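You operate a simulated robot arm through the tools that you are given. There is no shell and no other tool.

You run a simulated robot arm. Do the job below in one go: nothing can be reset, and whatever is moved stays where it is left.

JOB
Wipe the haze off the middle of the dished end, then pad and cover it.
Fine: use the rag and put it back; the grey pad goes inside; the yellow cover goes down on the rim and is pressed till its green ring shows.

It is judged by the outcome, as a careful person would: the job done as asked, and still so three seconds after it is handed in. It fails if anything else is knocked over, pushed out of place, dropped, spilled or broken. A push-on lid holds only when it is set on centred and level and pressed home; a screw cap is set on level and turned clockwise until tight.

ROBOT AND FRAMES
A 7-joint arm with a fingered hand, fixed in place. Base frame: the origin is at the foot of the arm, x ahead of it, y to its left, z up; the work surface is at about z = 885. Lengths are in mm, angles in degrees, forces in N, time in s.
Its first joint turns from -115.0 to 115.0 degrees. Payload 5 kg.
The TCP is the grasp point between the finger pads, 32 mm short of the fingertips. In the tool frame z runs along the fingers and y along their closing line. Largest opening 160 mm; the body of the gripper starts 89 mm behind the TCP. The gripper is a hand of 4 fingers: y runs from the thumb to the fingers, the wrist lies at [0, 0, -267] in the tool frame, and closing takes about 1.5 s.
Orientation is that of the tool frame in the base frame, as [roll, pitch, yaw] about the fixed x, y, z axes, in that order (R = Rz(yaw) Ry(pitch) Rx(roll)). With the fingers straight down and closing along the base's y, the tool's x points along the base's -x, its y along +y and its z along -z.

CONTROLS
- The arm moves only by the tool servo_tool. Its argument "rows" is a list of rows, each a list of 6 numbers: the shift along the base's x, y, z in cm, then the turn, a rotation vector about the base's x, y, z in degrees. In form: [[dx, dy, dz, ax, ay, az], ...]. A call has 1 to 20 rows; each row is the pose to reach, as a shift and turn from the pose commanded when the call began. "claw" is the opening in per cent of the stroke, from 0 (shut) to 100 (fully open), set as the call begins (left out, the last holds). Rows are played at 5 a second. More than 50 mm and 8.6 degrees between two rows, or a gripper value outside its range, and nothing of the call is played. Where a pose cannot be reached the arm comes as near as it can. A force on the tool above 40 N (or 10 N above the force at the start of the call, whichever is more), or a blocked arm, ends the call early, and 0.2 s more pass. Each finger travels about 45 mm/s and halts on what it meets, pressing with about 30 N; the grip force reading is that of the motor and also rises with nothing between the fingers. The clock runs only during rows and for 0.2 s after the last one: add rows that repeat a pose to give the fingers time. It gives the time, the measured TCP pose, the force on the tool (base axes), the opening and the grip force at its end, in the units of the frame above (readings bear some noise), with the torque about the TCP (base axes, N m) and any sound that the robot's microphone picked up.
- Cameras (640 x 400 px; columns grow to the right, rows downward): "scene" is fixed at [49.8, 499.8, 1654.6]; the picture's right is [0.49, -0.87, 0.00], its down [-0.76, -0.42, -0.49] and it looks along [0.43, 0.24, -0.87] (base axes); focal length 300 px, centre (320, 200). "wrist" rides on the gripper at [80, -4, -114] in the tool frame; the picture's right is [0.05, 1.00, 0.00], its down [-0.82, 0.04, -0.58] and it looks along [-0.58, 0.03, 0.82] (tool axes); focal length 265 px, centre (320, 200). There is no depth. A picture from a camera that has moved, and an enlarged one, comes with that camera's place and axes in the base frame and with its lens.
- grab_frame(camera): a new picture of that camera. It takes no simulated time.
- raise_lower(by): slides the trunk up (or, below 0, down) by that many mm; the arm rides with it, the base frame stays. It gives what a move gives, with no picture.
- set_fingers(finger1, finger2, finger3, thumb_bend): sets how far each is bent, from 0 (flat) to 100 (curled in); at 30 the hand is open as for a grip, at 70 the pads meet at the TCP. One left out holds its place. A second passes; each finger stops where it meets its share of the squeeze, and holds until it gets a number again. A gripper value or a shape takes the hand back. It gives what a move gives, with no picture; readings hold the bend of each and the force on the fingers (four entries, about 0 where the hand has none), thumb and palm.
- set_grasp(shape): the hand has 4 fingers and takes this shape, open, in about a second: jaw (thumb against the fingers, like two jaws); tri (thumb and two fingers); tip (a fingertip pinch); poke (one finger out to press); point (the index stretched); flat (the hand flat); cup (the hand cupped); fist (a fist). The gripper value then closes the fingers along that shape, each until it touches; the sizes above hold for jaw. It gives what a move gives, with no picture.
- enlarge(camera, box): a new picture of the part [left, top, right, bottom] of that camera's present view, enlarged. It takes no simulated time.
- close_job(): hands the job in; it is judged then, once.

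Places have to be worked out from the pictures, the camera data and where the tool is seen. Open the gripper and draw the arm clear of the work before you hand the job in, unless the task says otherwise.

The tools are called after "Request:" by a JSON object that holds its "api" and its "payload". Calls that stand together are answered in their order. servo_tool: Moves the arm, as the interface text tells. Its arguments: {"type":"object","properties":{"rows":{"type":"array","items":{"type":"array","items":{"type":"number"}}},"claw":{"type":"number"}},"required":["rows"]} The other tools are called the same way: raise_lower (by) slides the trunk up or down; set_grasp (shape) gives the hand a shape; set_fingers (finger1, finger2, finger3, thumb_bend) moves the fingers one by one; grab_frame (camera) takes a picture; enlarge (camera, box) takes an enlarged picture of a part of a camera's view; close_job () hands the job in.

At the start:

```text
t: 0.0
eef_pos: [650.8, 346.6, 1264.9]
tool_rot: [-180.0, 0.1, 180.0]
force: [0.6, 0.7, 0.0]
ft_torque: [0.03, 0.0, -0.01]
grip_width: 159.8
grip_force: 0.1
shape: jaw
bend: [30.0, 30.0, 30.0, 30.0]
finger forces: [0.1, 0.0, 0.0, 0.0, 0.1, 0.0]
trunk travel left (down, up): [-675.0, 315.0]
```

scene: 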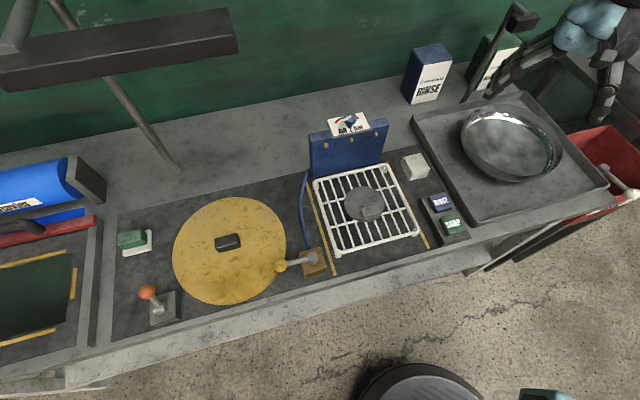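
wrist: 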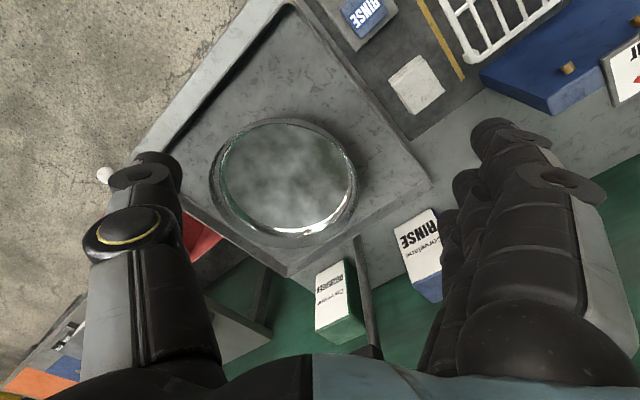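

The scene shows a dished round part in a tray at right, a yellow disc at left-centre, a grey pad on a grid, and a white block that may be the rag. I'll enlarge parts of the view to identify them.

Request:
{"api": "enlarge", "payload": {"camera": "scene", "box": [400, 60, 640, 260]}}

Request:
{"api": "enlarge", "payload": {"camera": "scene", "box": [290, 100, 480, 280]}}

Request:
{"api": "enlarge", "payload": {"camera": "scene", "box": [100, 180, 340, 340]}}

Request:
{"api": "enlarge", "payload": {"camera": "wrist", "box": [160, 80, 480, 300]}}

```text
2.00 times, centred on (520, 160) of scene
camera zoom: at [49.8, 499.8, 1654.6], right [0.49, -0.87, 0.0], down [-0.76, -0.42, -0.49], along [0.43, 0.24, -0.87], focal length 600 px, centre (-80, 280)
```

zoom: 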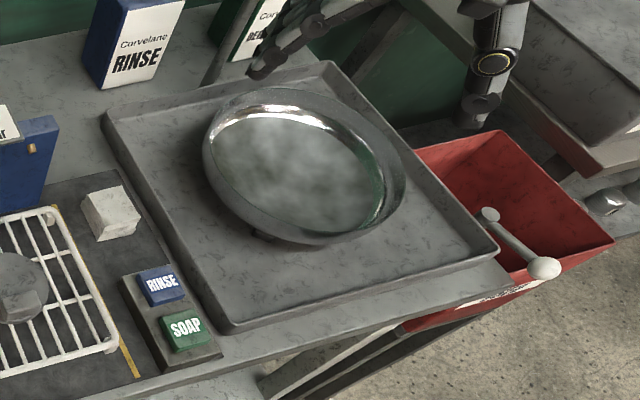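

```text
2.22 times, centred on (385, 190) of scene
camera zoom: at [49.8, 499.8, 1654.6], right [0.49, -0.87, 0.0], down [-0.76, -0.42, -0.49], along [0.43, 0.24, -0.87], focal length 667 px, centre (176, 222)
```

zoom: 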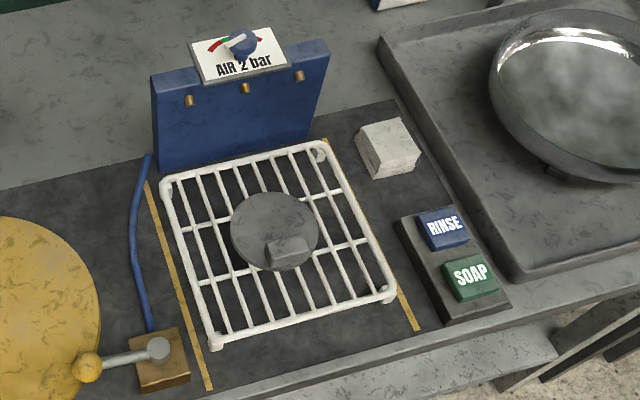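

```text
2.50 times, centred on (220, 260) of scene
camera zoom: at [49.8, 499.8, 1654.6], right [0.49, -0.87, 0.0], down [-0.76, -0.42, -0.49], along [0.43, 0.24, -0.87], focal length 751 px, centre (570, 50)
```

zoom: 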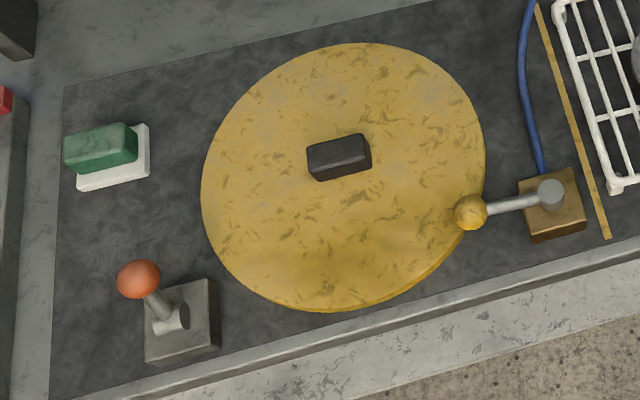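

```text
1.82 times, centred on (320, 190) of wrist
camera zoom: at [570.8, 342.0, 1377.6], right [-0.05, 1.0, 0.0], down [0.82, 0.04, 0.58], along [0.58, 0.03, -0.82], focal length 483 px, centre (320, 218)
```

zoom: 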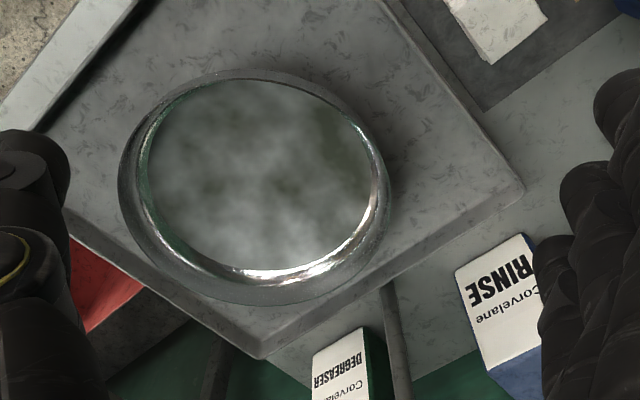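

I'll look closer at the candidate rag, pad and cover details.

Request:
{"api": "enlarge", "payload": {"camera": "scene", "box": [320, 150, 440, 260]}}

Request:
{"api": "enlarge", "payload": {"camera": "scene", "box": [440, 80, 580, 200]}}

Request:
{"api": "enlarge", "payload": {"camera": "scene", "box": [0, 150, 200, 340]}}

Request:
{"api": "enlarge", "payload": {"camera": "scene", "box": [340, 300, 640, 400]}}

Request:
{"api": "enlarge", "payload": {"camera": "scene", "box": [160, 190, 300, 310]}}

```text
3.64 times, centred on (380, 205) of scene
camera zoom: at [49.8, 499.8, 1654.6], right [0.49, -0.87, 0.0], down [-0.76, -0.42, -0.49], along [0.43, 0.24, -0.87], focal length 1092 px, centre (102, 182)
```

zoom: 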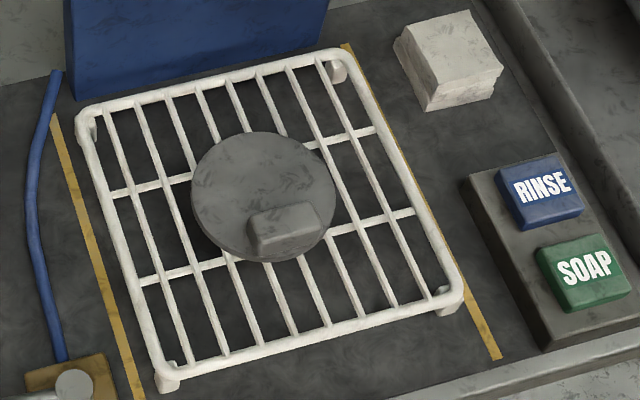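

```text
3.33 times, centred on (510, 140) of scene
camera zoom: at [49.8, 499.8, 1654.6], right [0.49, -0.87, 0.0], down [-0.76, -0.42, -0.49], along [0.43, 0.24, -0.87], focal length 1001 px, centre (-313, 400)
```

zoom: 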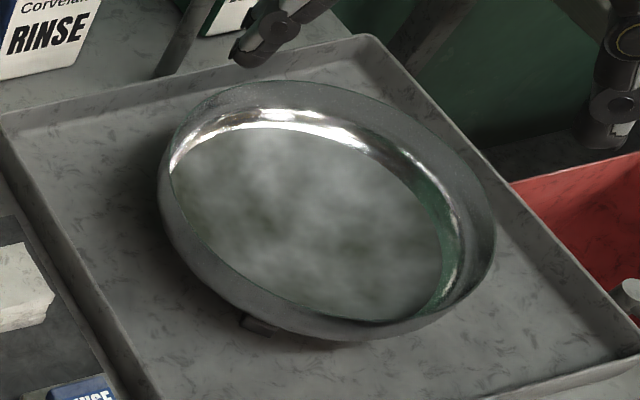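

```text
2.11 times, centred on (100, 245) of scene
camera zoom: at [49.8, 499.8, 1654.6], right [0.49, -0.87, 0.0], down [-0.76, -0.42, -0.49], along [0.43, 0.24, -0.87], focal length 632 px, centre (783, 105)
```

zoom: 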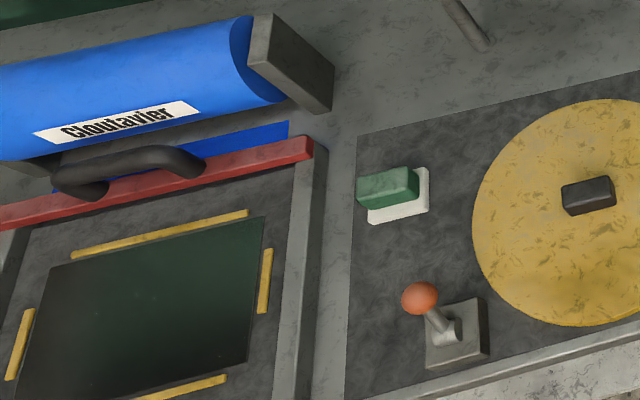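

```text
2.13 times, centred on (490, 350) of scene
camera zoom: at [49.8, 499.8, 1654.6], right [0.49, -0.87, 0.0], down [-0.76, -0.42, -0.49], along [0.43, 0.24, -0.87], focal length 640 px, centre (-43, -120)
```

zoom: 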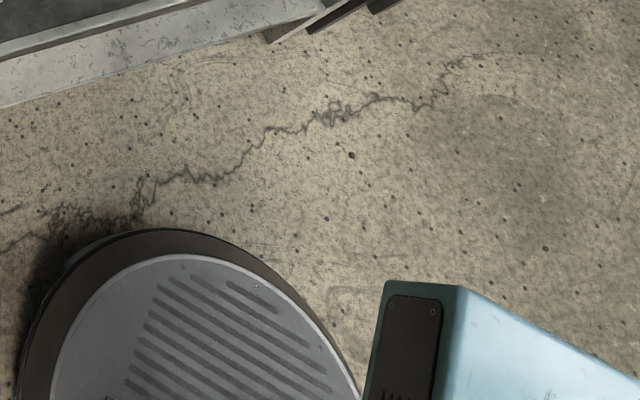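

```text
3.33 times, centred on (230, 250) of scene
camera zoom: at [49.8, 499.8, 1654.6], right [0.49, -0.87, 0.0], down [-0.76, -0.42, -0.49], along [0.43, 0.24, -0.87], focal length 1001 px, centre (620, 33)
```

zoom: 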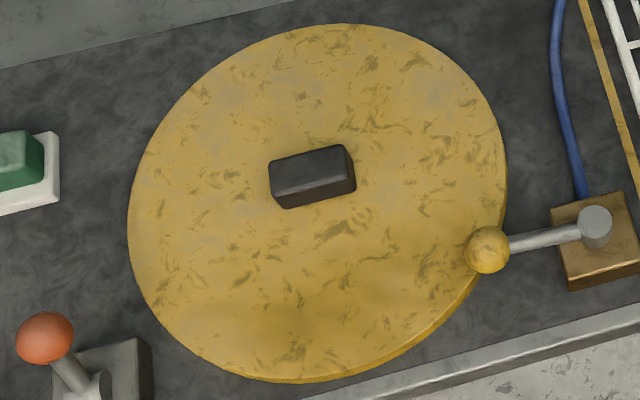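

The white folded stack beside the rack looks like the rag, the grey disc with a tab on the rack is the pad, and the yellow disc with the black block handle is the cover. I'll move the hand back and left at the same height, so the wrist camera can survey rag, rack and dish from a second viewpoint.

Request:
{"api": "servo_tool", "payload": {"rows": [[-4, 3, 0, 0, 0, 0], [-8, 6, 0, 0, 0, 0], [-12, 9, 0, 0, 0, 0], [-16, 12, 0, 0, 0, 0], [-20, 15, 0, 0, 0, 0], [-20, 15, 0, 0, 0, 0]]}}

Request:
{"api": "grab_frame", "payload": {"camera": "wrist"}}

Request:
{"api": "grab_frame", "payload": {"camera": "scene"}}

```text
t: 1.4
eef_pos: [452.2, 497.7, 1265.5]
tool_rot: [-180.0, -0.1, 179.9]
force: [0.1, 0.2, 0.2]
ft_torque: [0.03, 0.0, -0.05]
grip_width: 160.0
grip_force: 0.0
shape: jaw
bend: [30.0, 30.0, 30.0, 30.0]
finger forces: [0.0, 0.0, 0.1, 0.1, 0.1, 0.0]
trunk travel left (down, up): [-675.0, 315.0]
```

```text
taken
camera wrist: at [372.4, 494.1, 1378.5], right [-0.05, 1.0, 0.0], down [0.82, 0.04, 0.58], along [0.58, 0.03, -0.82], focal length 265 px, centre (320, 200)
```

wrist: 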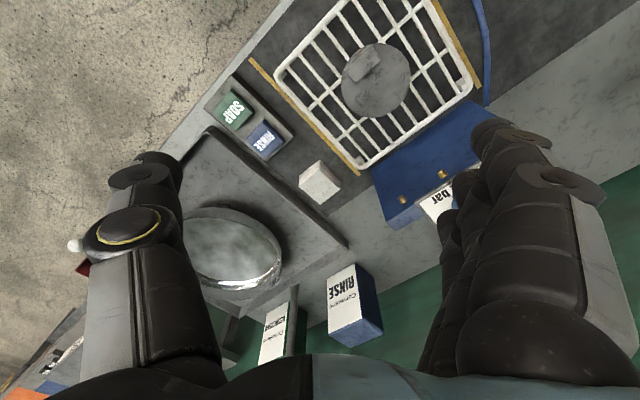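

```text
taken
```

scene: 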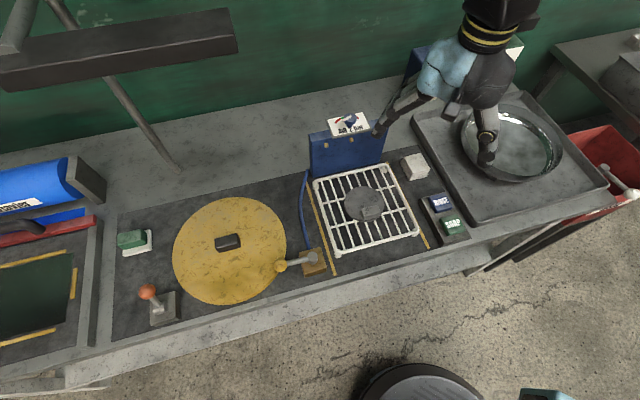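

Now enlarging the wrist view to measure the rag, pad and dish from this second viewpoint.

Request:
{"api": "enlarge", "payload": {"camera": "wrist", "box": [260, 0, 480, 220]}}

Request:
{"api": "enlarge", "payload": {"camera": "wrist", "box": [180, 140, 360, 310]}}

```text
1.82 times, centred on (370, 110) of wrist
camera zoom: at [372.4, 494.1, 1378.5], right [-0.05, 1.0, 0.0], down [0.82, 0.04, 0.58], along [0.58, 0.03, -0.82], focal length 483 px, centre (229, 364)
```

zoom: 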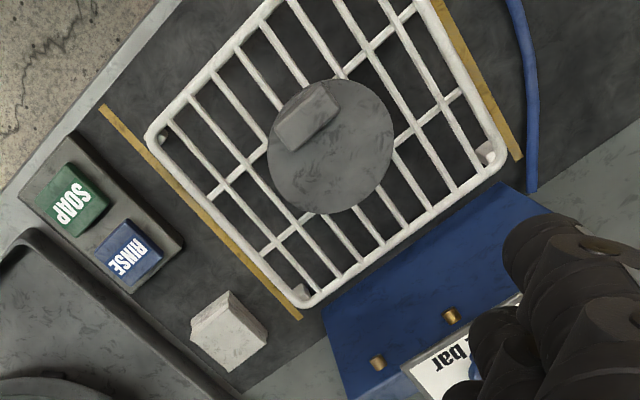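

```text
2.35 times, centred on (270, 225) of wrist
camera zoom: at [372.4, 494.1, 1378.5], right [-0.05, 1.0, 0.0], down [0.82, 0.04, 0.58], along [0.58, 0.03, -0.82], focal length 624 px, centre (438, 141)
```

zoom: 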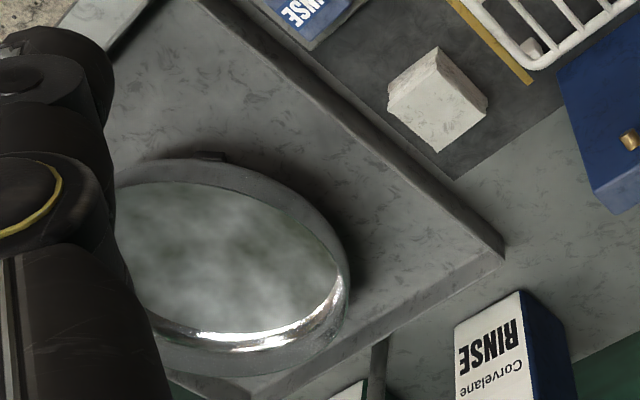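

I'll zoom in tightly on the rag, the pad and the dish rim from the scene camera for accurate pixel measurements.

Request:
{"api": "enlarge", "payload": {"camera": "scene", "box": [390, 140, 454, 180]}}

Request:
{"api": "enlarge", "payload": {"camera": "scene", "box": [333, 180, 397, 220]}}

Request:
{"api": "enlarge", "payload": {"camera": "wrist", "box": [280, 140, 360, 210]}}

Request:
{"api": "enlarge", "payload": {"camera": "wrist", "box": [320, 20, 430, 130]}}

```text
10.00 times, centred on (422, 160) of scene
camera zoom: at [49.8, 499.8, 1654.6], right [0.49, -0.87, 0.0], down [-0.76, -0.42, -0.49], along [0.43, 0.24, -0.87], focal length 3002 px, centre (-700, 600)
```

zoom: 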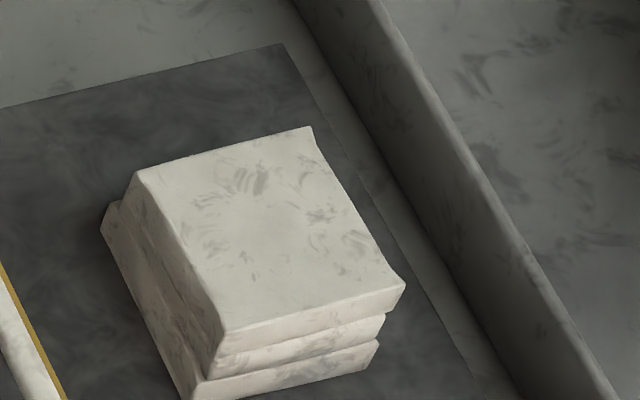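

```text
10.00 times, centred on (365, 200) of scene
camera zoom: at [49.8, 499.8, 1654.6], right [0.49, -0.87, 0.0], down [-0.76, -0.42, -0.49], along [0.43, 0.24, -0.87], focal length 3002 px, centre (-130, 200)
```

zoom: 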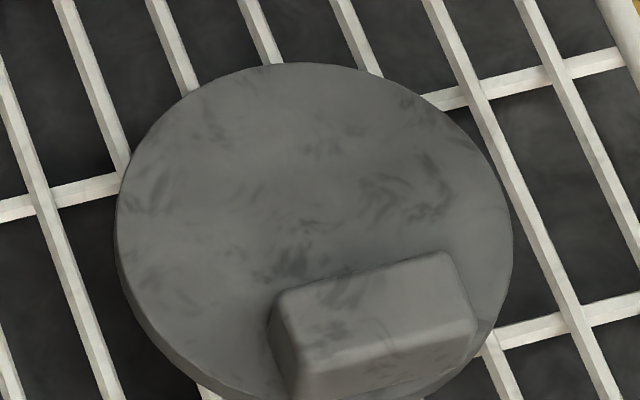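

```text
5.71 times, centred on (320, 175) of wrist
camera zoom: at [372.4, 494.1, 1378.5], right [-0.05, 1.0, 0.0], down [0.82, 0.04, 0.58], along [0.58, 0.03, -0.82], focal length 1517 px, centre (320, 343)
```

zoom: 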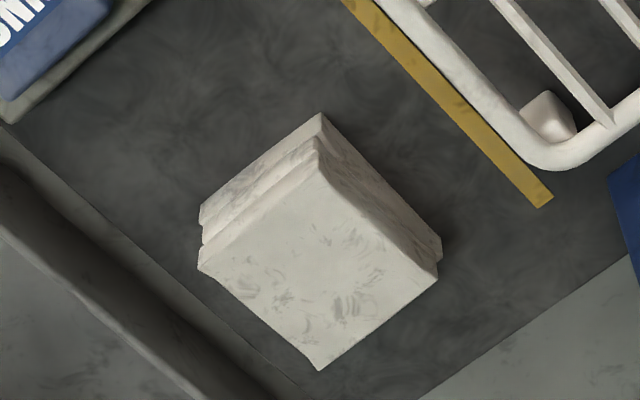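

```text
3.64 times, centred on (375, 75) of wrist
camera zoom: at [372.4, 494.1, 1378.5], right [-0.05, 1.0, 0.0], down [0.82, 0.04, 0.58], along [0.58, 0.03, -0.82], focal length 965 px, centre (120, 654)
```

zoom: 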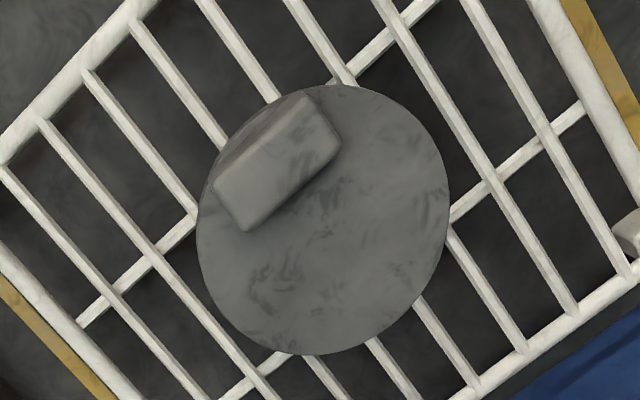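

From the two wrist views I get the rag at about (657, 507), top z about 920, roughly 64 mm square, with its edges aligned to the bench (about -41°). The wrist camera's axis passes through the TCP, so close wrist views are the most trustworthy. Next I turn the tool 49° so its heading is square to the bench, and move to look at the dish.

Request:
{"api": "servo_tool", "payload": {"rows": [[2.2, -3.7, 0, 0, 0, 5], [4.4, -7.4, 0, 0, 0, 10], [6.6, -11.1, 0, 0, 0, 15], [8.8, -14.8, 0, 0, 0, 20], [11, -18.5, 0, 0, 0, 25], [13.2, -22.2, 0, 0, 0, 30], [15.4, -25.9, 0, 0, 0, 35], [17.6, -29.6, 0, 0, 0, 40], [19.8, -33.3, 0, 0, 0, 45], [22, -37, 0, 0, 0, 49], [22, -37, 0, 0, 0, 49]]}}

Request:
{"api": "grab_frame", "payload": {"camera": "wrist"}}

Request:
{"api": "grab_frame", "payload": {"camera": "scene"}}

```text
t: 3.8
eef_pos: [669.2, 128.7, 1265.7]
tool_rot: [180.0, 0.0, -130.8]
force: [0.8, 0.2, 0.5]
ft_torque: [-0.04, 0.0, 0.03]
grip_width: 159.9
grip_force: 0.0
shape: jaw
bend: [30.0, 30.0, 30.0, 30.0]
finger forces: [0.1, 0.1, 0.0, 0.0, 0.0, 0.0]
trunk travel left (down, up): [-675.0, 315.0]
```

```text
taken
camera wrist: at [620.9, 64.9, 1378.9], right [-0.79, 0.61, 0.0], down [0.5, 0.64, 0.58], along [0.36, 0.45, -0.82], focal length 265 px, centre (320, 200)
```

wrist: 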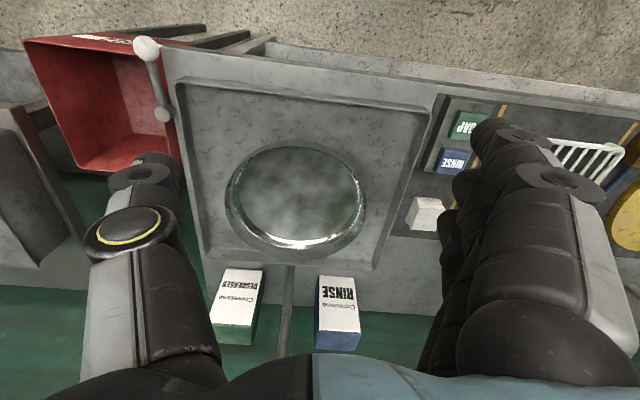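

```text
taken
```

scene: 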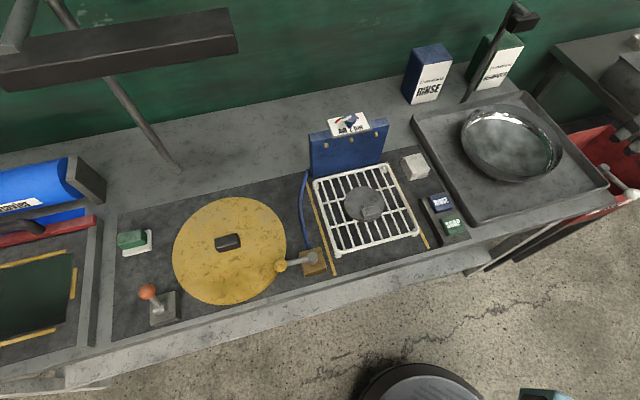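

Let me enlarge the dish from this view.

Request:
{"api": "enlarge", "payload": {"camera": "wrist", "box": [200, 120, 392, 270]}}

Request:
{"api": "enlarge", "payload": {"camera": "scene", "box": [450, 90, 578, 190]}}

```text
2.67 times, centred on (296, 195) of wrist
camera zoom: at [620.9, 64.9, 1378.9], right [-0.79, 0.61, 0.0], down [0.5, 0.64, 0.58], along [0.36, 0.45, -0.82], focal length 708 px, centre (384, 213)
```

zoom: 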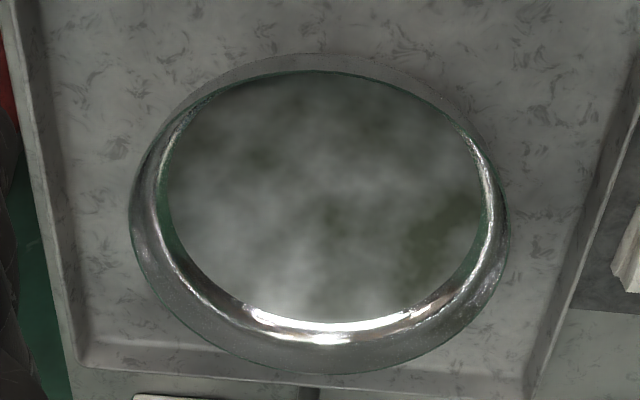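

```text
4.00 times, centred on (514, 140) of scene
camera zoom: at [49.8, 499.8, 1654.6], right [0.49, -0.87, 0.0], down [-0.76, -0.42, -0.49], along [0.43, 0.24, -0.87], focal length 1201 px, centre (-456, 440)
```

zoom: 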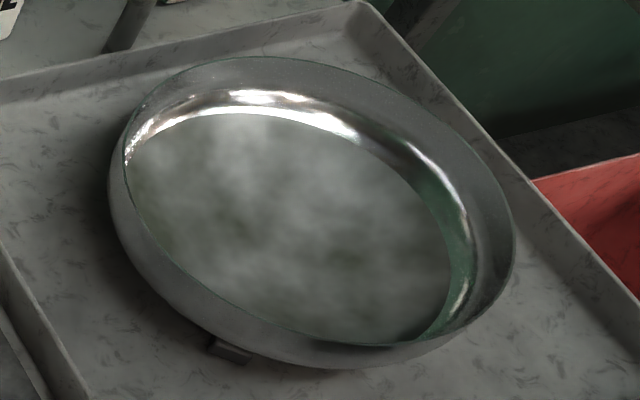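

The dish rim triangulates well from two wrist views: centre (859, 290), rim z about 956, outer diameter about 281 mm. The rag comes first, so I move above it with the opening narrowed to about 90 mm to clear the tray wall, then look down from closer.

Request:
{"api": "servo_tool", "payload": {"claw": 58, "rows": [[-0.1, 4.8, 0, 0, 0, 0], [-0.2, 9.5, 0, 0, 0, 0], [-0.4, 14.2, 0, 0, 0, 0], [-0.6, 19, 0, 0, 0, 0], [-0.8, 23.7, 0, 0, 0, 0], [-0.9, 28.4, 0, 0, 0, 0], [-1.1, 33.1, 0, 0, 0, 0], [-1.2, 37.8, 0, 0, 0, 0], [-1.2, 37.8, -5, 0, 0, 0], [-1.2, 37.8, -10, 0, 0, 0], [-1.2, 37.8, -15, 0, 0, 0], [-1.2, 37.8, -20, 0, 0, 0], [-1.2, 37.8, -20, 0, 0, 0]]}}

Request:
{"api": "grab_frame", "payload": {"camera": "wrist"}}

Request:
{"api": "grab_frame", "payload": {"camera": "scene"}}

```text
t: 6.6
eef_pos: [657.8, 504.5, 1063.3]
tool_rot: [180.0, -0.1, -130.9]
force: [0.0, 0.1, -0.1]
ft_torque: [-0.01, 0.0, 0.02]
grip_width: 93.3
grip_force: 0.0
shape: jaw
bend: [71.0, 71.0, 71.0, 70.0]
finger forces: [0.1, 0.0, 0.0, 0.1, 0.0, 0.0]
trunk travel left (down, up): [-675.0, 315.0]
```

```text
taken
camera wrist: at [608.9, 441.9, 1177.2], right [-0.79, 0.62, 0.0], down [0.5, 0.64, 0.58], along [0.36, 0.45, -0.82], focal length 265 px, centre (320, 200)
```

wrist: 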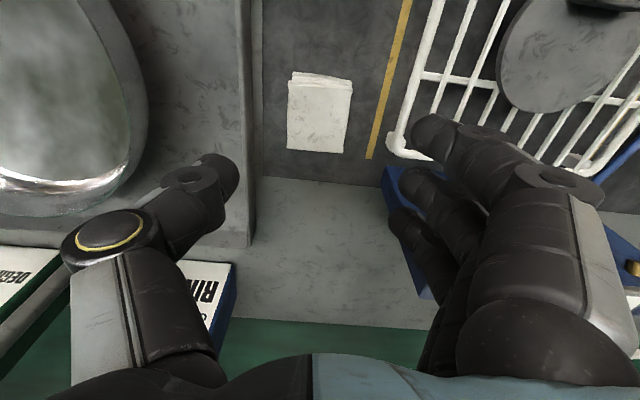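

```text
taken
```

scene: 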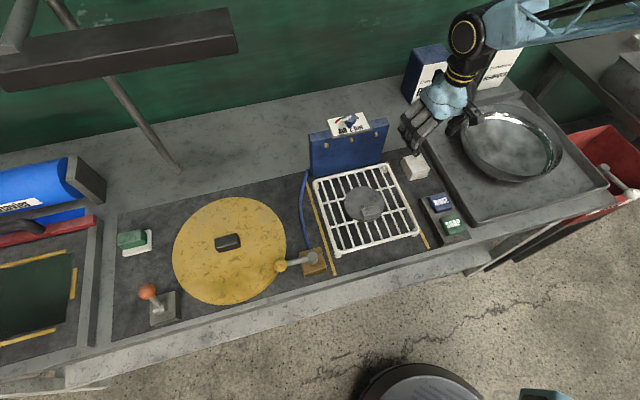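

The rag is directly below. Enlarging to refine its centre.

Request:
{"api": "enlarge", "payload": {"camera": "wrist", "box": [256, 60, 384, 170]}}

Request:
{"api": "enlarge", "payload": {"camera": "scene", "box": [380, 80, 480, 190]}}

```text
3.64 times, centred on (320, 115) of wrist
camera zoom: at [608.9, 441.9, 1177.2], right [-0.79, 0.62, 0.0], down [0.5, 0.64, 0.58], along [0.36, 0.45, -0.82], focal length 965 px, centre (320, 509)
```

zoom: 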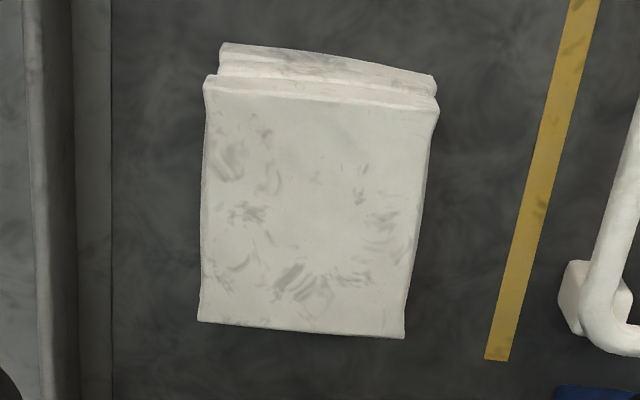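

```text
3.64 times, centred on (430, 135) of scene
camera zoom: at [49.8, 499.8, 1654.6], right [0.49, -0.87, 0.0], down [-0.76, -0.42, -0.49], along [0.43, 0.24, -0.87], focal length 1092 px, centre (-80, 436)
```

zoom: 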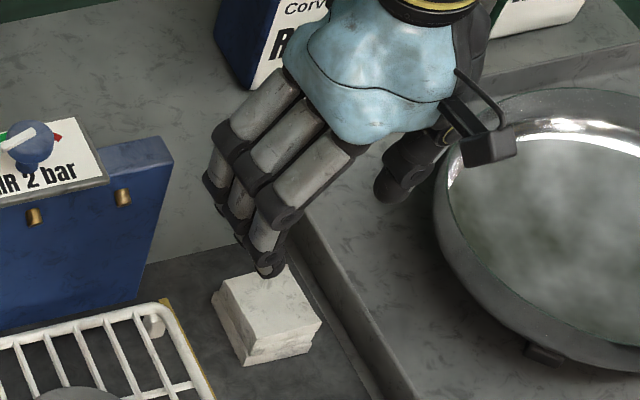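

The rag centre is about (663, 508), its top near z 915, and it is rotated about -2.5° relative to the tool. I correct the position and yaw, then descend to TCP z of about 965 to check alignment before going lower.

Request:
{"api": "servo_tool", "payload": {"rows": [[0.55, 0.4, 0, 0, 0, -2.5], [0.55, 0.4, -3, 0, 0, -2.5], [0.55, 0.4, -6, 0, 0, -2.5], [0.55, 0.4, -9, 0, 0, -2.5], [0.55, 0.4, -9.8, 0, 0, -2.5], [0.55, 0.4, -9.8, 0, 0, -2.5]]}}

Request:
{"api": "grab_frame", "payload": {"camera": "wrist"}}

Request:
{"api": "enlarge", "payload": {"camera": "scene", "box": [380, 90, 470, 190]}}

```text
t: 8.0
eef_pos: [664.6, 507.6, 966.8]
tool_rot: [-180.0, 0.1, -133.4]
force: [-0.1, 0.0, 0.5]
ft_torque: [0.04, -0.03, 0.01]
grip_width: 93.2
grip_force: 0.1
shape: jaw
bend: [71.0, 71.0, 71.0, 70.0]
finger forces: [0.0, 0.0, 0.0, 0.1, 0.0, 0.0]
trunk travel left (down, up): [-675.0, 315.0]
```

```text
taken
camera wrist: at [612.8, 447.8, 1079.8], right [-0.76, 0.65, 0.0], down [0.53, 0.62, 0.58], along [0.38, 0.44, -0.82], focal length 265 px, centre (320, 200)
```

wrist: 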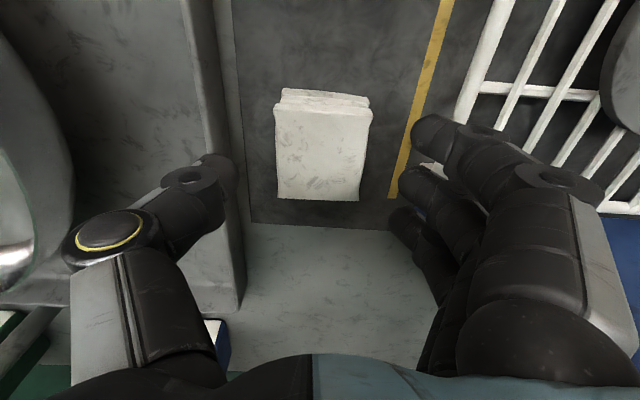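

```text
4.00 times, centred on (425, 140) of scene
camera zoom: at [49.8, 499.8, 1654.6], right [0.49, -0.87, 0.0], down [-0.76, -0.42, -0.49], along [0.43, 0.24, -0.87], focal length 1201 px, centre (-100, 440)
```

zoom: 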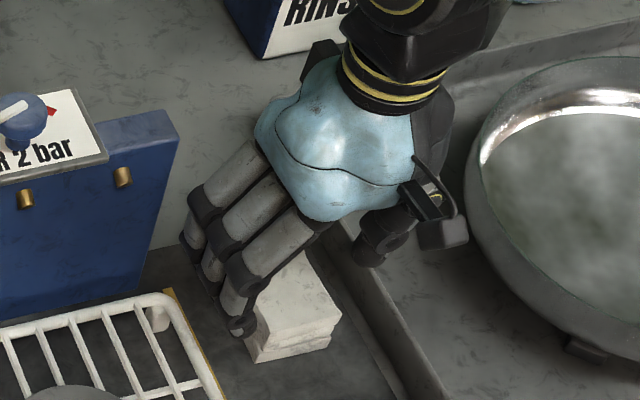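

The rag sits centred under the tool within about 1 mm. I narrow the opening to about 80 mm and descend to TCP z of about 932, so the tips overlap the rag by roughly 17 mm and leave its lower part protruding.

Request:
{"api": "servo_tool", "payload": {"claw": 50, "rows": [[0, 0, 0, 0, 0, 0], [0, 0, -0.8, 0, 0, 0], [0, 0, -1.6, 0, 0, 0], [0, 0, -2.4, 0, 0, 0], [0, 0, -3.0, 0, 0, 0], [0, 0, -3.5, 0, 0, 0], [0, 0, -3.5, 0, 0, 0]]}}

Request:
{"api": "grab_frame", "payload": {"camera": "wrist"}}

Request:
{"api": "enlarge", "payload": {"camera": "scene", "box": [380, 100, 470, 200]}}

```text
t: 9.6
eef_pos: [663.3, 508.3, 930.4]
tool_rot: [180.0, 0.0, -133.5]
force: [0.5, -0.2, -0.1]
ft_torque: [-0.02, 0.02, -0.02]
grip_width: 81.3
grip_force: 0.0
shape: jaw
bend: [72.0, 72.0, 72.0, 70.0]
finger forces: [0.0, 0.0, 0.0, 0.0, 0.0, 0.0]
trunk travel left (down, up): [-675.0, 315.0]
```

```text
taken
camera wrist: at [612.2, 446.9, 1044.7], right [-0.76, 0.65, 0.0], down [0.53, 0.62, 0.58], along [0.38, 0.44, -0.82], focal length 265 px, centre (320, 200)
```

wrist: 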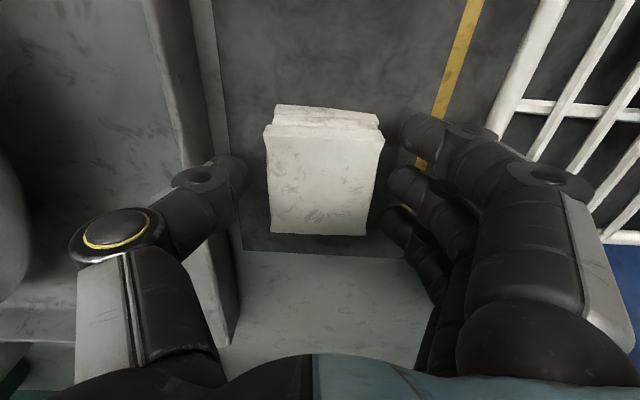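

```text
4.00 times, centred on (425, 150) of scene
camera zoom: at [49.8, 499.8, 1654.6], right [0.49, -0.87, 0.0], down [-0.76, -0.42, -0.49], along [0.43, 0.24, -0.87], focal length 1201 px, centre (-100, 400)
```

zoom: 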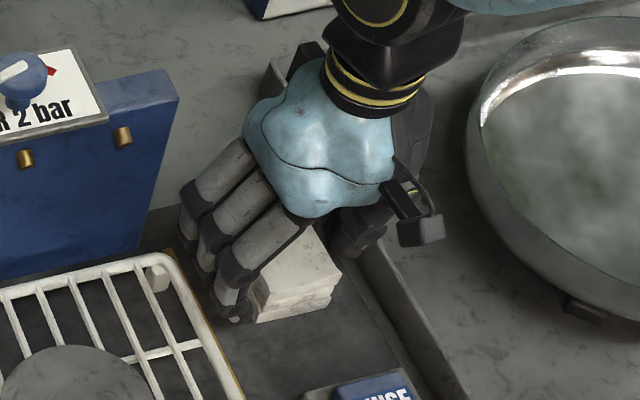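

The fingers straddle the rag cleanly, with tips near z 898. Closing on it now.

Request:
{"api": "servo_tool", "payload": {"claw": 15, "rows": [[0, 0, 0, 0, 0, 0], [0, 0, 0, 0, 0, 0], [0, 0, 0, 0, 0, 0], [0, 0, 0, 0, 0, 0], [0, 0, 0, 0, 0, 0], [0, 0, 0, 0, 0, 0], [0, 0, 0, 0, 0, 0], [0, 0, 0, 0, 0, 0]]}}

Request:
{"api": "grab_frame", "payload": {"camera": "wrist"}}

```text
t: 11.4
eef_pos: [664.0, 507.4, 932.2]
tool_rot: [180.0, -0.1, -133.4]
force: [0.7, -0.2, 0.8]
ft_torque: [-0.03, -0.03, -0.01]
grip_width: 53.9
grip_force: 30.1
shape: jaw
bend: [73.0, 73.0, 73.0, 70.0]
finger forces: [9.0, 8.8, 9.3, 0.0, 27.0, 0.0]
trunk travel left (down, up): [-675.0, 315.0]
```

```text
taken
camera wrist: at [612.1, 446.9, 1044.7], right [-0.76, 0.65, 0.0], down [0.53, 0.62, 0.58], along [0.38, 0.44, -0.82], focal length 265 px, centre (320, 200)
```

wrist: 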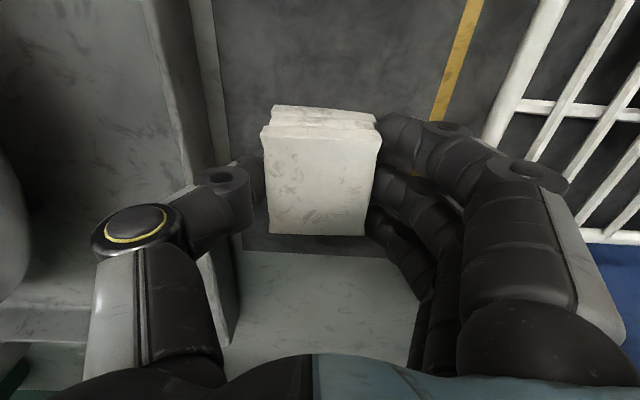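

The grip holds on both sides (27 N thumb against 27 N over three fingers) at a width of 54 mm. I lift the rag gently and check that it follows.

Request:
{"api": "servo_tool", "payload": {"rows": [[0, 0, 1, 0, 0, 0], [0, 0, 2.5, 0, 0, 0], [0, 0, 5, 0, 0, 0], [0, 0, 9, 0, 0, 0], [0, 0, 13, 0, 0, 0], [0, 0, 13, 0, 0, 0]]}}

Request:
{"api": "grab_frame", "payload": {"camera": "wrist"}}

Request:
{"api": "enlarge", "payload": {"camera": "scene", "box": [370, 60, 500, 190]}}

```text
t: 12.8
eef_pos: [663.9, 509.2, 1061.2]
tool_rot: [180.0, -0.1, -133.4]
force: [-0.2, -0.3, -0.1]
ft_torque: [0.02, 0.01, 0.01]
grip_width: 53.9
grip_force: 30.7
shape: jaw
bend: [73.0, 73.0, 73.0, 70.0]
finger forces: [9.0, 8.9, 9.2, 0.1, 27.1, 0.0]
trunk travel left (down, up): [-675.0, 315.0]
```

```text
taken
camera wrist: at [612.5, 447.4, 1175.1], right [-0.76, 0.65, 0.0], down [0.53, 0.62, 0.58], along [0.37, 0.44, -0.82], focal length 265 px, centre (320, 200)
```

wrist: 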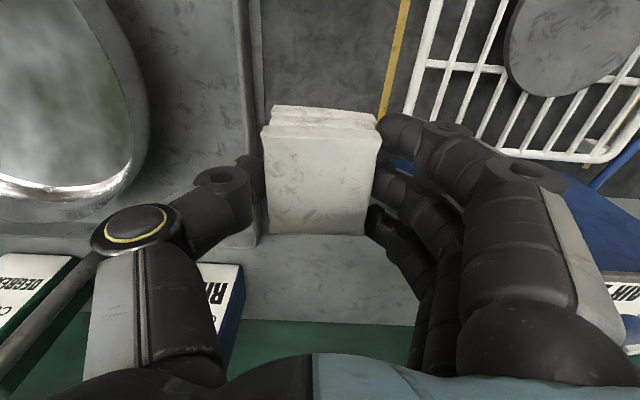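

```text
3.08 times, centred on (435, 125) of scene
camera zoom: at [49.8, 499.8, 1654.6], right [0.49, -0.87, 0.0], down [-0.76, -0.42, -0.49], along [0.43, 0.24, -0.87], focal length 924 px, centre (-34, 431)
```

zoom: 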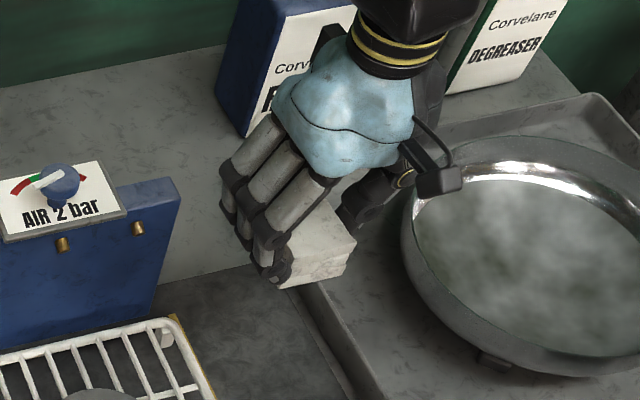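

The rag is securely held. I carry it to above the dish centre (859, 290), with its bottom about 60 mm above the rim.

Request:
{"api": "servo_tool", "payload": {"rows": [[2.8, -3.1, 0, 0, 0, 0], [5.6, -6.2, 0, 0, 0, 0], [8.4, -9.4, 0, 0, 0, 0], [11.2, -12.5, 0, 0, 0, 0], [14, -15.6, 0, 0, 0, 0], [16.8, -18.8, 0, 0, 0, 0], [19.5, -21.9, 0, 0, 0, 0], [19.5, -21.9, 0, 0, 0, 0]]}}

Request:
{"api": "grab_frame", "payload": {"camera": "wrist"}}

Request:
{"api": "grab_frame", "payload": {"camera": "scene"}}

```text
t: 14.6
eef_pos: [860.5, 292.1, 1058.9]
tool_rot: [179.9, 0.0, -133.4]
force: [0.3, -0.3, -1.0]
ft_torque: [-0.01, -0.01, 0.02]
grip_width: 53.7
grip_force: 30.3
shape: jaw
bend: [73.0, 73.0, 73.0, 70.0]
finger forces: [9.1, 9.0, 9.4, 0.0, 27.5, 0.0]
trunk travel left (down, up): [-675.0, 315.0]
```

```text
taken
camera wrist: at [809.0, 230.9, 1172.0], right [-0.76, 0.65, 0.0], down [0.53, 0.62, 0.58], along [0.37, 0.44, -0.82], focal length 265 px, centre (320, 200)
```

wrist: 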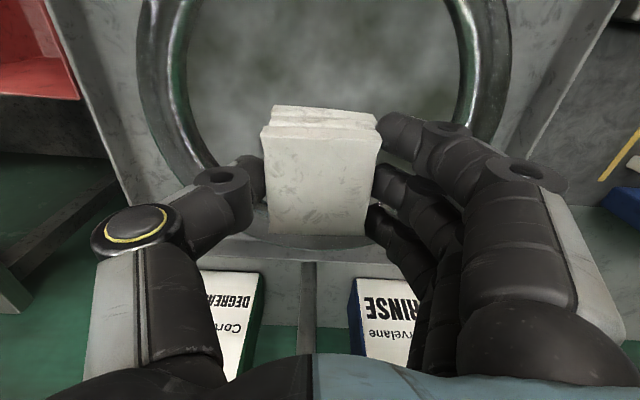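

```text
taken
```

scene: 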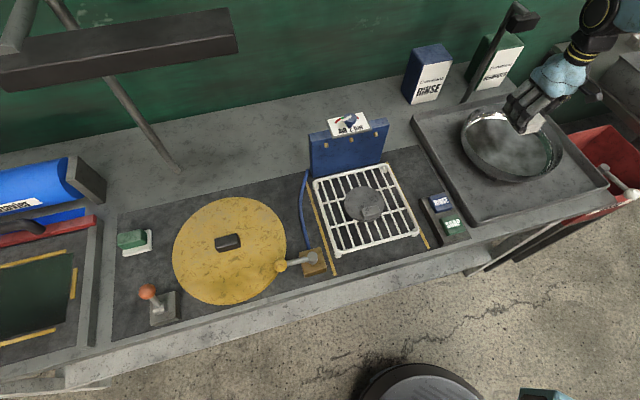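

The arm reaches the dish centre comfortably. I lower the rag into the dish, to TCP z of about 985, and check clearances.

Request:
{"api": "servo_tool", "payload": {"rows": [[0, 0, -2, 0, 0, 0], [0, 0, -4, 0, 0, 0], [0, 0, -6, 0, 0, 0], [0, 0, -7.5, 0, 0, 0], [0, 0, -7.5, 0, 0, 0]]}}

Request:
{"api": "grab_frame", "payload": {"camera": "wrist"}}

Request:
{"api": "enlarge", "payload": {"camera": "scene", "box": [440, 60, 600, 200]}}

```text
t: 15.8
eef_pos: [858.8, 288.8, 985.6]
tool_rot: [179.9, 0.0, -133.6]
force: [-0.2, -0.1, -0.6]
ft_torque: [0.02, 0.0, 0.02]
grip_width: 53.9
grip_force: 29.6
shape: jaw
bend: [73.0, 73.0, 73.0, 70.0]
finger forces: [9.1, 8.9, 9.3, 0.0, 27.6, 0.0]
trunk travel left (down, up): [-675.0, 315.0]
```

```text
taken
camera wrist: at [808.3, 229.0, 1099.2], right [-0.76, 0.65, 0.0], down [0.53, 0.62, 0.58], along [0.38, 0.44, -0.82], focal length 265 px, centre (320, 200)
```

wrist: 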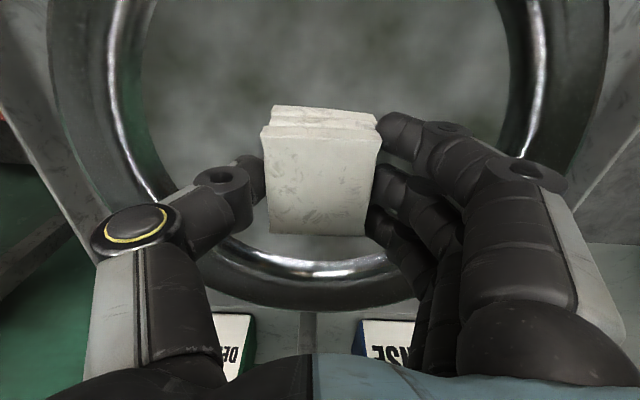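

```text
2.86 times, centred on (520, 130) of scene
camera zoom: at [49.8, 499.8, 1654.6], right [0.49, -0.87, 0.0], down [-0.76, -0.42, -0.49], along [0.43, 0.24, -0.87], focal length 858 px, centre (-251, 400)
```

zoom: 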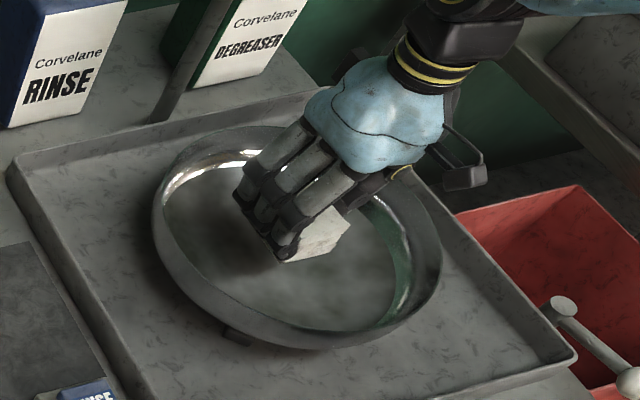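

Let me enlarge the wrist view to re-measure the rim before touching down.

Request:
{"api": "enlarge", "payload": {"camera": "wrist", "box": [0, 0, 320, 200]}}

Request:
{"api": "enlarge", "payload": {"camera": "wrist", "box": [320, 0, 640, 200]}}

Request:
{"api": "enlarge", "payload": {"camera": "wrist", "box": [200, 220, 440, 370]}}

```text
2.00 times, centred on (160, 100) of wrist
camera zoom: at [808.3, 229.0, 1099.2], right [-0.76, 0.65, 0.0], down [0.53, 0.62, 0.58], along [0.38, 0.44, -0.82], focal length 531 px, centre (640, 400)
```

zoom: 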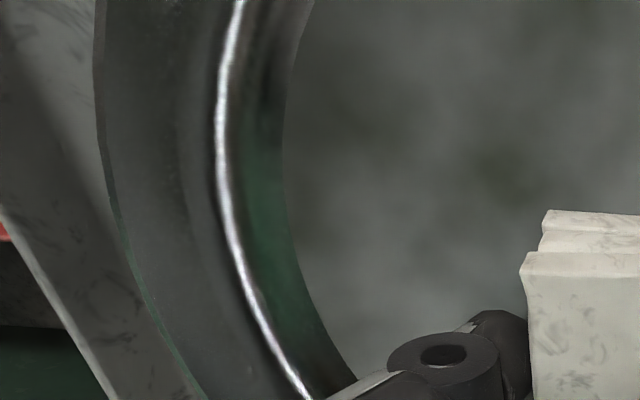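

```text
2.00 times, centred on (480, 100) of wrist
camera zoom: at [808.3, 229.0, 1099.2], right [-0.76, 0.65, 0.0], down [0.53, 0.62, 0.58], along [0.38, 0.44, -0.82], focal length 531 px, centre (0, 400)
```

zoom: 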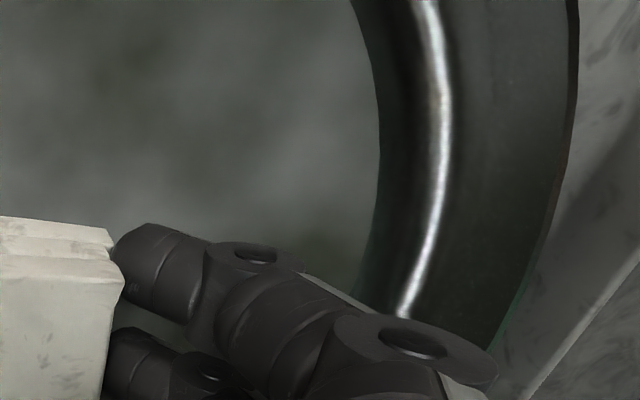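

```text
2.67 times, centred on (320, 295) of wrist
camera zoom: at [808.3, 229.0, 1099.2], right [-0.76, 0.65, 0.0], down [0.53, 0.62, 0.58], along [0.38, 0.44, -0.82], focal length 708 px, centre (320, -53)
```

zoom: 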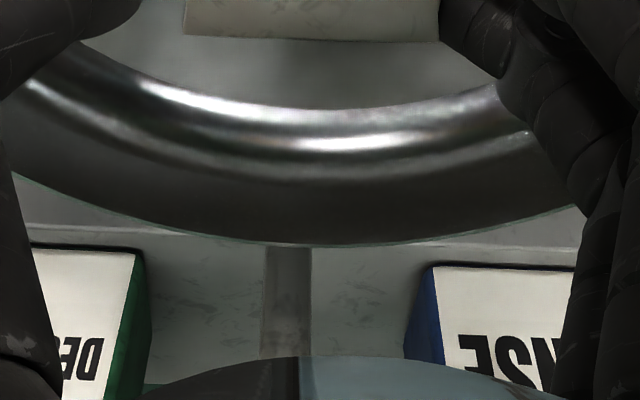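

The rim fit gives a centre of about (857, 290), rim z about 962 and radius about 140. Now I lower the rag carefully towards the dish bottom, watching the vertical force.

Request:
{"api": "servo_tool", "payload": {"rows": [[-0.1, 0, -0.7, 0, 0, 0], [-0.1, 0, -1.4, 0, 0, 0], [-0.1, 0, -1.7, 0, 0, 0], [-0.1, 0, -2.0, 0, 0, 0], [-0.1, 0, -2.0, 0, 0, 0]]}}

```text
t: 17.0
eef_pos: [857.8, 287.6, 965.2]
tool_rot: [-180.0, 0.0, -133.4]
force: [0.5, 0.6, -0.5]
ft_torque: [-0.02, -0.04, 0.0]
grip_width: 53.8
grip_force: 29.8
shape: jaw
bend: [73.0, 73.0, 73.0, 70.0]
finger forces: [9.1, 8.9, 9.4, 0.1, 27.4, 0.0]
trunk travel left (down, up): [-675.0, 315.0]
```

No contact yet at TCP z 965. I continue down in small steps.

Request:
{"api": "servo_tool", "payload": {"rows": [[0, 0, -0.3, 0, 0, 0], [0, 0, -0.6, 0, 0, 0], [0, 0, -0.8, 0, 0, 0], [0, 0, -1.0, 0, 0, 0]]}}

Request:
{"api": "grab_frame", "payload": {"camera": "wrist"}}

Request:
{"api": "enlarge", "payload": {"camera": "scene", "box": [450, 70, 580, 190]}}

```text
t: 18.0
eef_pos: [858.3, 289.0, 955.8]
tool_rot: [-179.9, -0.1, -133.4]
force: [0.6, 0.3, -1.3]
ft_torque: [-0.02, 0.02, 0.01]
grip_width: 54.0
grip_force: 29.9
shape: jaw
bend: [73.0, 73.0, 73.0, 70.0]
finger forces: [9.1, 9.0, 9.4, 0.0, 27.5, 0.0]
trunk travel left (down, up): [-675.0, 315.0]
```

```text
taken
camera wrist: at [806.3, 228.2, 1069.8], right [-0.76, 0.65, 0.0], down [0.53, 0.62, 0.58], along [0.38, 0.44, -0.82], focal length 265 px, centre (320, 200)
```

wrist: 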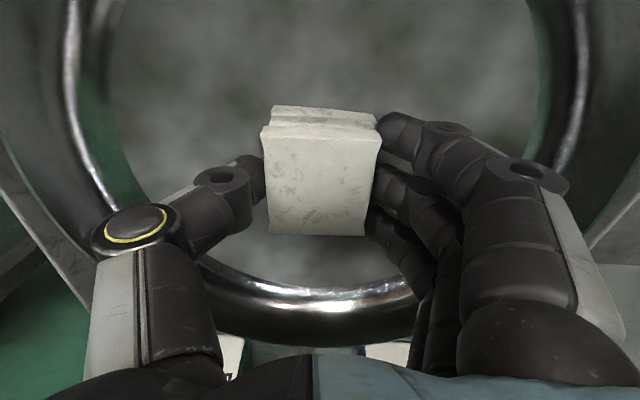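

```text
3.33 times, centred on (515, 130) of scene
camera zoom: at [49.8, 499.8, 1654.6], right [0.49, -0.87, 0.0], down [-0.76, -0.42, -0.49], along [0.43, 0.24, -0.87], focal length 1001 px, centre (-330, 433)
```

zoom: 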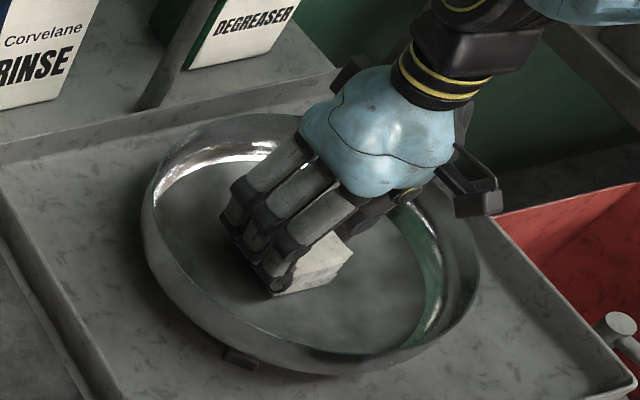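

Still essentially no contact force at TCP z 956. Continuing in 2 mm steps.

Request:
{"api": "servo_tool", "payload": {"rows": [[0, 0, -0.2, 0, 0, 0], [0, 0, -0.4, 0, 0, 0], [0, 0, -0.6, 0, 0, 0]]}}

```text
t: 18.8
eef_pos: [858.0, 289.2, 949.6]
tool_rot: [180.0, 0.0, -133.5]
force: [0.1, -0.3, -0.4]
ft_torque: [-0.02, -0.01, -0.01]
grip_width: 53.9
grip_force: 30.0
shape: jaw
bend: [73.0, 73.0, 73.0, 70.0]
finger forces: [9.1, 9.0, 9.3, 0.0, 27.5, 0.0]
trunk travel left (down, up): [-675.0, 315.0]
```

No contact yet at 950, so I continue in the same small steps.

Request:
{"api": "servo_tool", "payload": {"rows": [[0, 0, -0.2, 0, 0, 0], [0, 0, -0.4, 0, 0, 0], [0, 0, -0.5, 0, 0, 0]]}}

```text
t: 19.6
eef_pos: [857.9, 289.5, 945.8]
tool_rot: [180.0, 0.0, -133.6]
force: [0.0, -0.5, 3.0]
ft_torque: [0.06, 0.05, -0.03]
grip_width: 53.7
grip_force: 29.9
shape: jaw
bend: [73.0, 73.0, 73.0, 70.0]
finger forces: [9.2, 9.1, 9.5, 0.1, 28.4, 0.0]
trunk travel left (down, up): [-675.0, 315.0]
```

Light contact at 3 N with TCP z of about 945.8, so the dish floor is near z 901. The floor also looks shallow, nearly flat. I press slightly deeper and start with a small stroke along the bench direction to see how force varies.

Request:
{"api": "servo_tool", "payload": {"rows": [[0, 0, -0.15, 0, 0, 0], [0.5, -0.5, -0.15, 0, 0, 0], [1.0, -1.0, -0.15, 0, 0, 0], [1.5, -1.5, -0.15, 0, 0, 0]]}}

Request:
{"api": "grab_frame", "payload": {"camera": "wrist"}}

```text
t: 20.6
eef_pos: [872.0, 277.2, 946.2]
tool_rot: [-179.9, 0.2, -133.4]
force: [-9.3, 8.5, 13.5]
ft_torque: [0.21, 0.09, 0.07]
grip_width: 55.1
grip_force: 30.0
shape: jaw
bend: [73.0, 73.0, 73.0, 71.0]
finger forces: [13.1, 13.2, 13.8, 0.0, 27.7, 0.0]
trunk travel left (down, up): [-675.0, 315.0]
```

```text
taken
camera wrist: at [819.5, 215.4, 1059.4], right [-0.76, 0.65, 0.0], down [0.53, 0.62, 0.58], along [0.38, 0.44, -0.82], focal length 265 px, centre (320, 200)
```

wrist: 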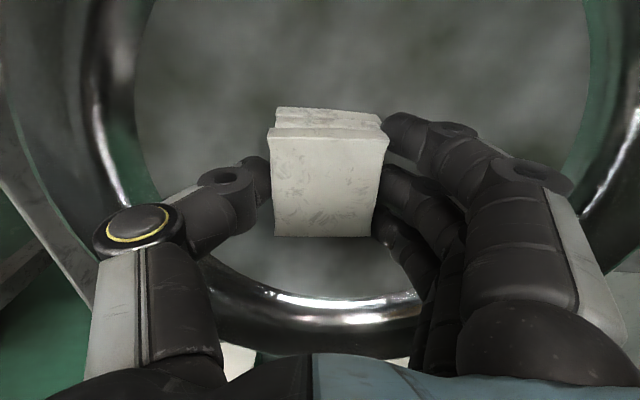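

The friction is high (12 N sideways at 13 N normal), so I must press more lightly. I raise about 1 mm here and check the force before continuing.

Request:
{"api": "servo_tool", "payload": {"rows": [[0, 0, 0.1, 0, 0, 0], [-0.2, 0.2, 0.12, 0, 0, 0]]}}

Request:
{"api": "enlarge", "payload": {"camera": "scene", "box": [440, 70, 600, 200]}}

```text
t: 21.2
eef_pos: [870.8, 275.5, 947.3]
tool_rot: [-179.8, 0.0, -133.5]
force: [-0.2, 7.1, 13.1]
ft_torque: [0.01, -0.17, 0.12]
grip_width: 55.2
grip_force: 30.0
shape: jaw
bend: [73.0, 73.0, 73.0, 71.0]
finger forces: [11.5, 11.8, 12.6, 0.1, 30.7, 0.1]
trunk travel left (down, up): [-675.0, 315.0]
```

```text
3.08 times, centred on (520, 135) of scene
camera zoom: at [49.8, 499.8, 1654.6], right [0.49, -0.87, 0.0], down [-0.76, -0.42, -0.49], along [0.43, 0.24, -0.87], focal length 924 px, centre (-295, 400)
```

zoom: 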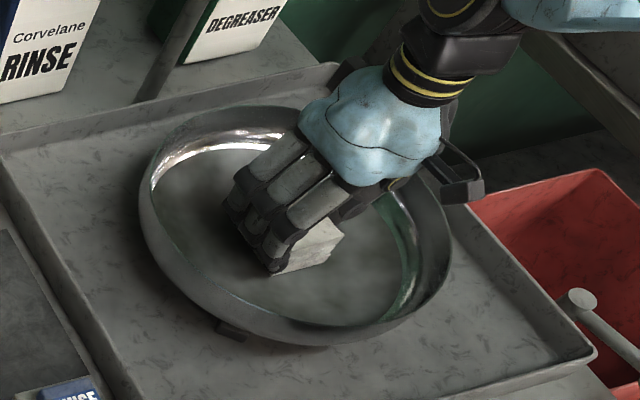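

The normal force is still 13 N, so I raise a bit further.

Request:
{"api": "servo_tool", "payload": {"rows": [[0, 0, 0.12, 0, 0, 0], [0, 0, 0.12, 0, 0, 0]]}}

```text
t: 21.8
eef_pos: [870.4, 274.0, 946.4]
tool_rot: [180.0, 0.1, -133.4]
force: [2.2, 3.4, 8.2]
ft_torque: [-0.05, -0.17, 0.08]
grip_width: 55.1
grip_force: 30.3
shape: jaw
bend: [73.0, 73.0, 73.0, 71.0]
finger forces: [10.5, 10.8, 11.4, 0.0, 31.9, 0.1]
trunk travel left (down, up): [-675.0, 315.0]
```

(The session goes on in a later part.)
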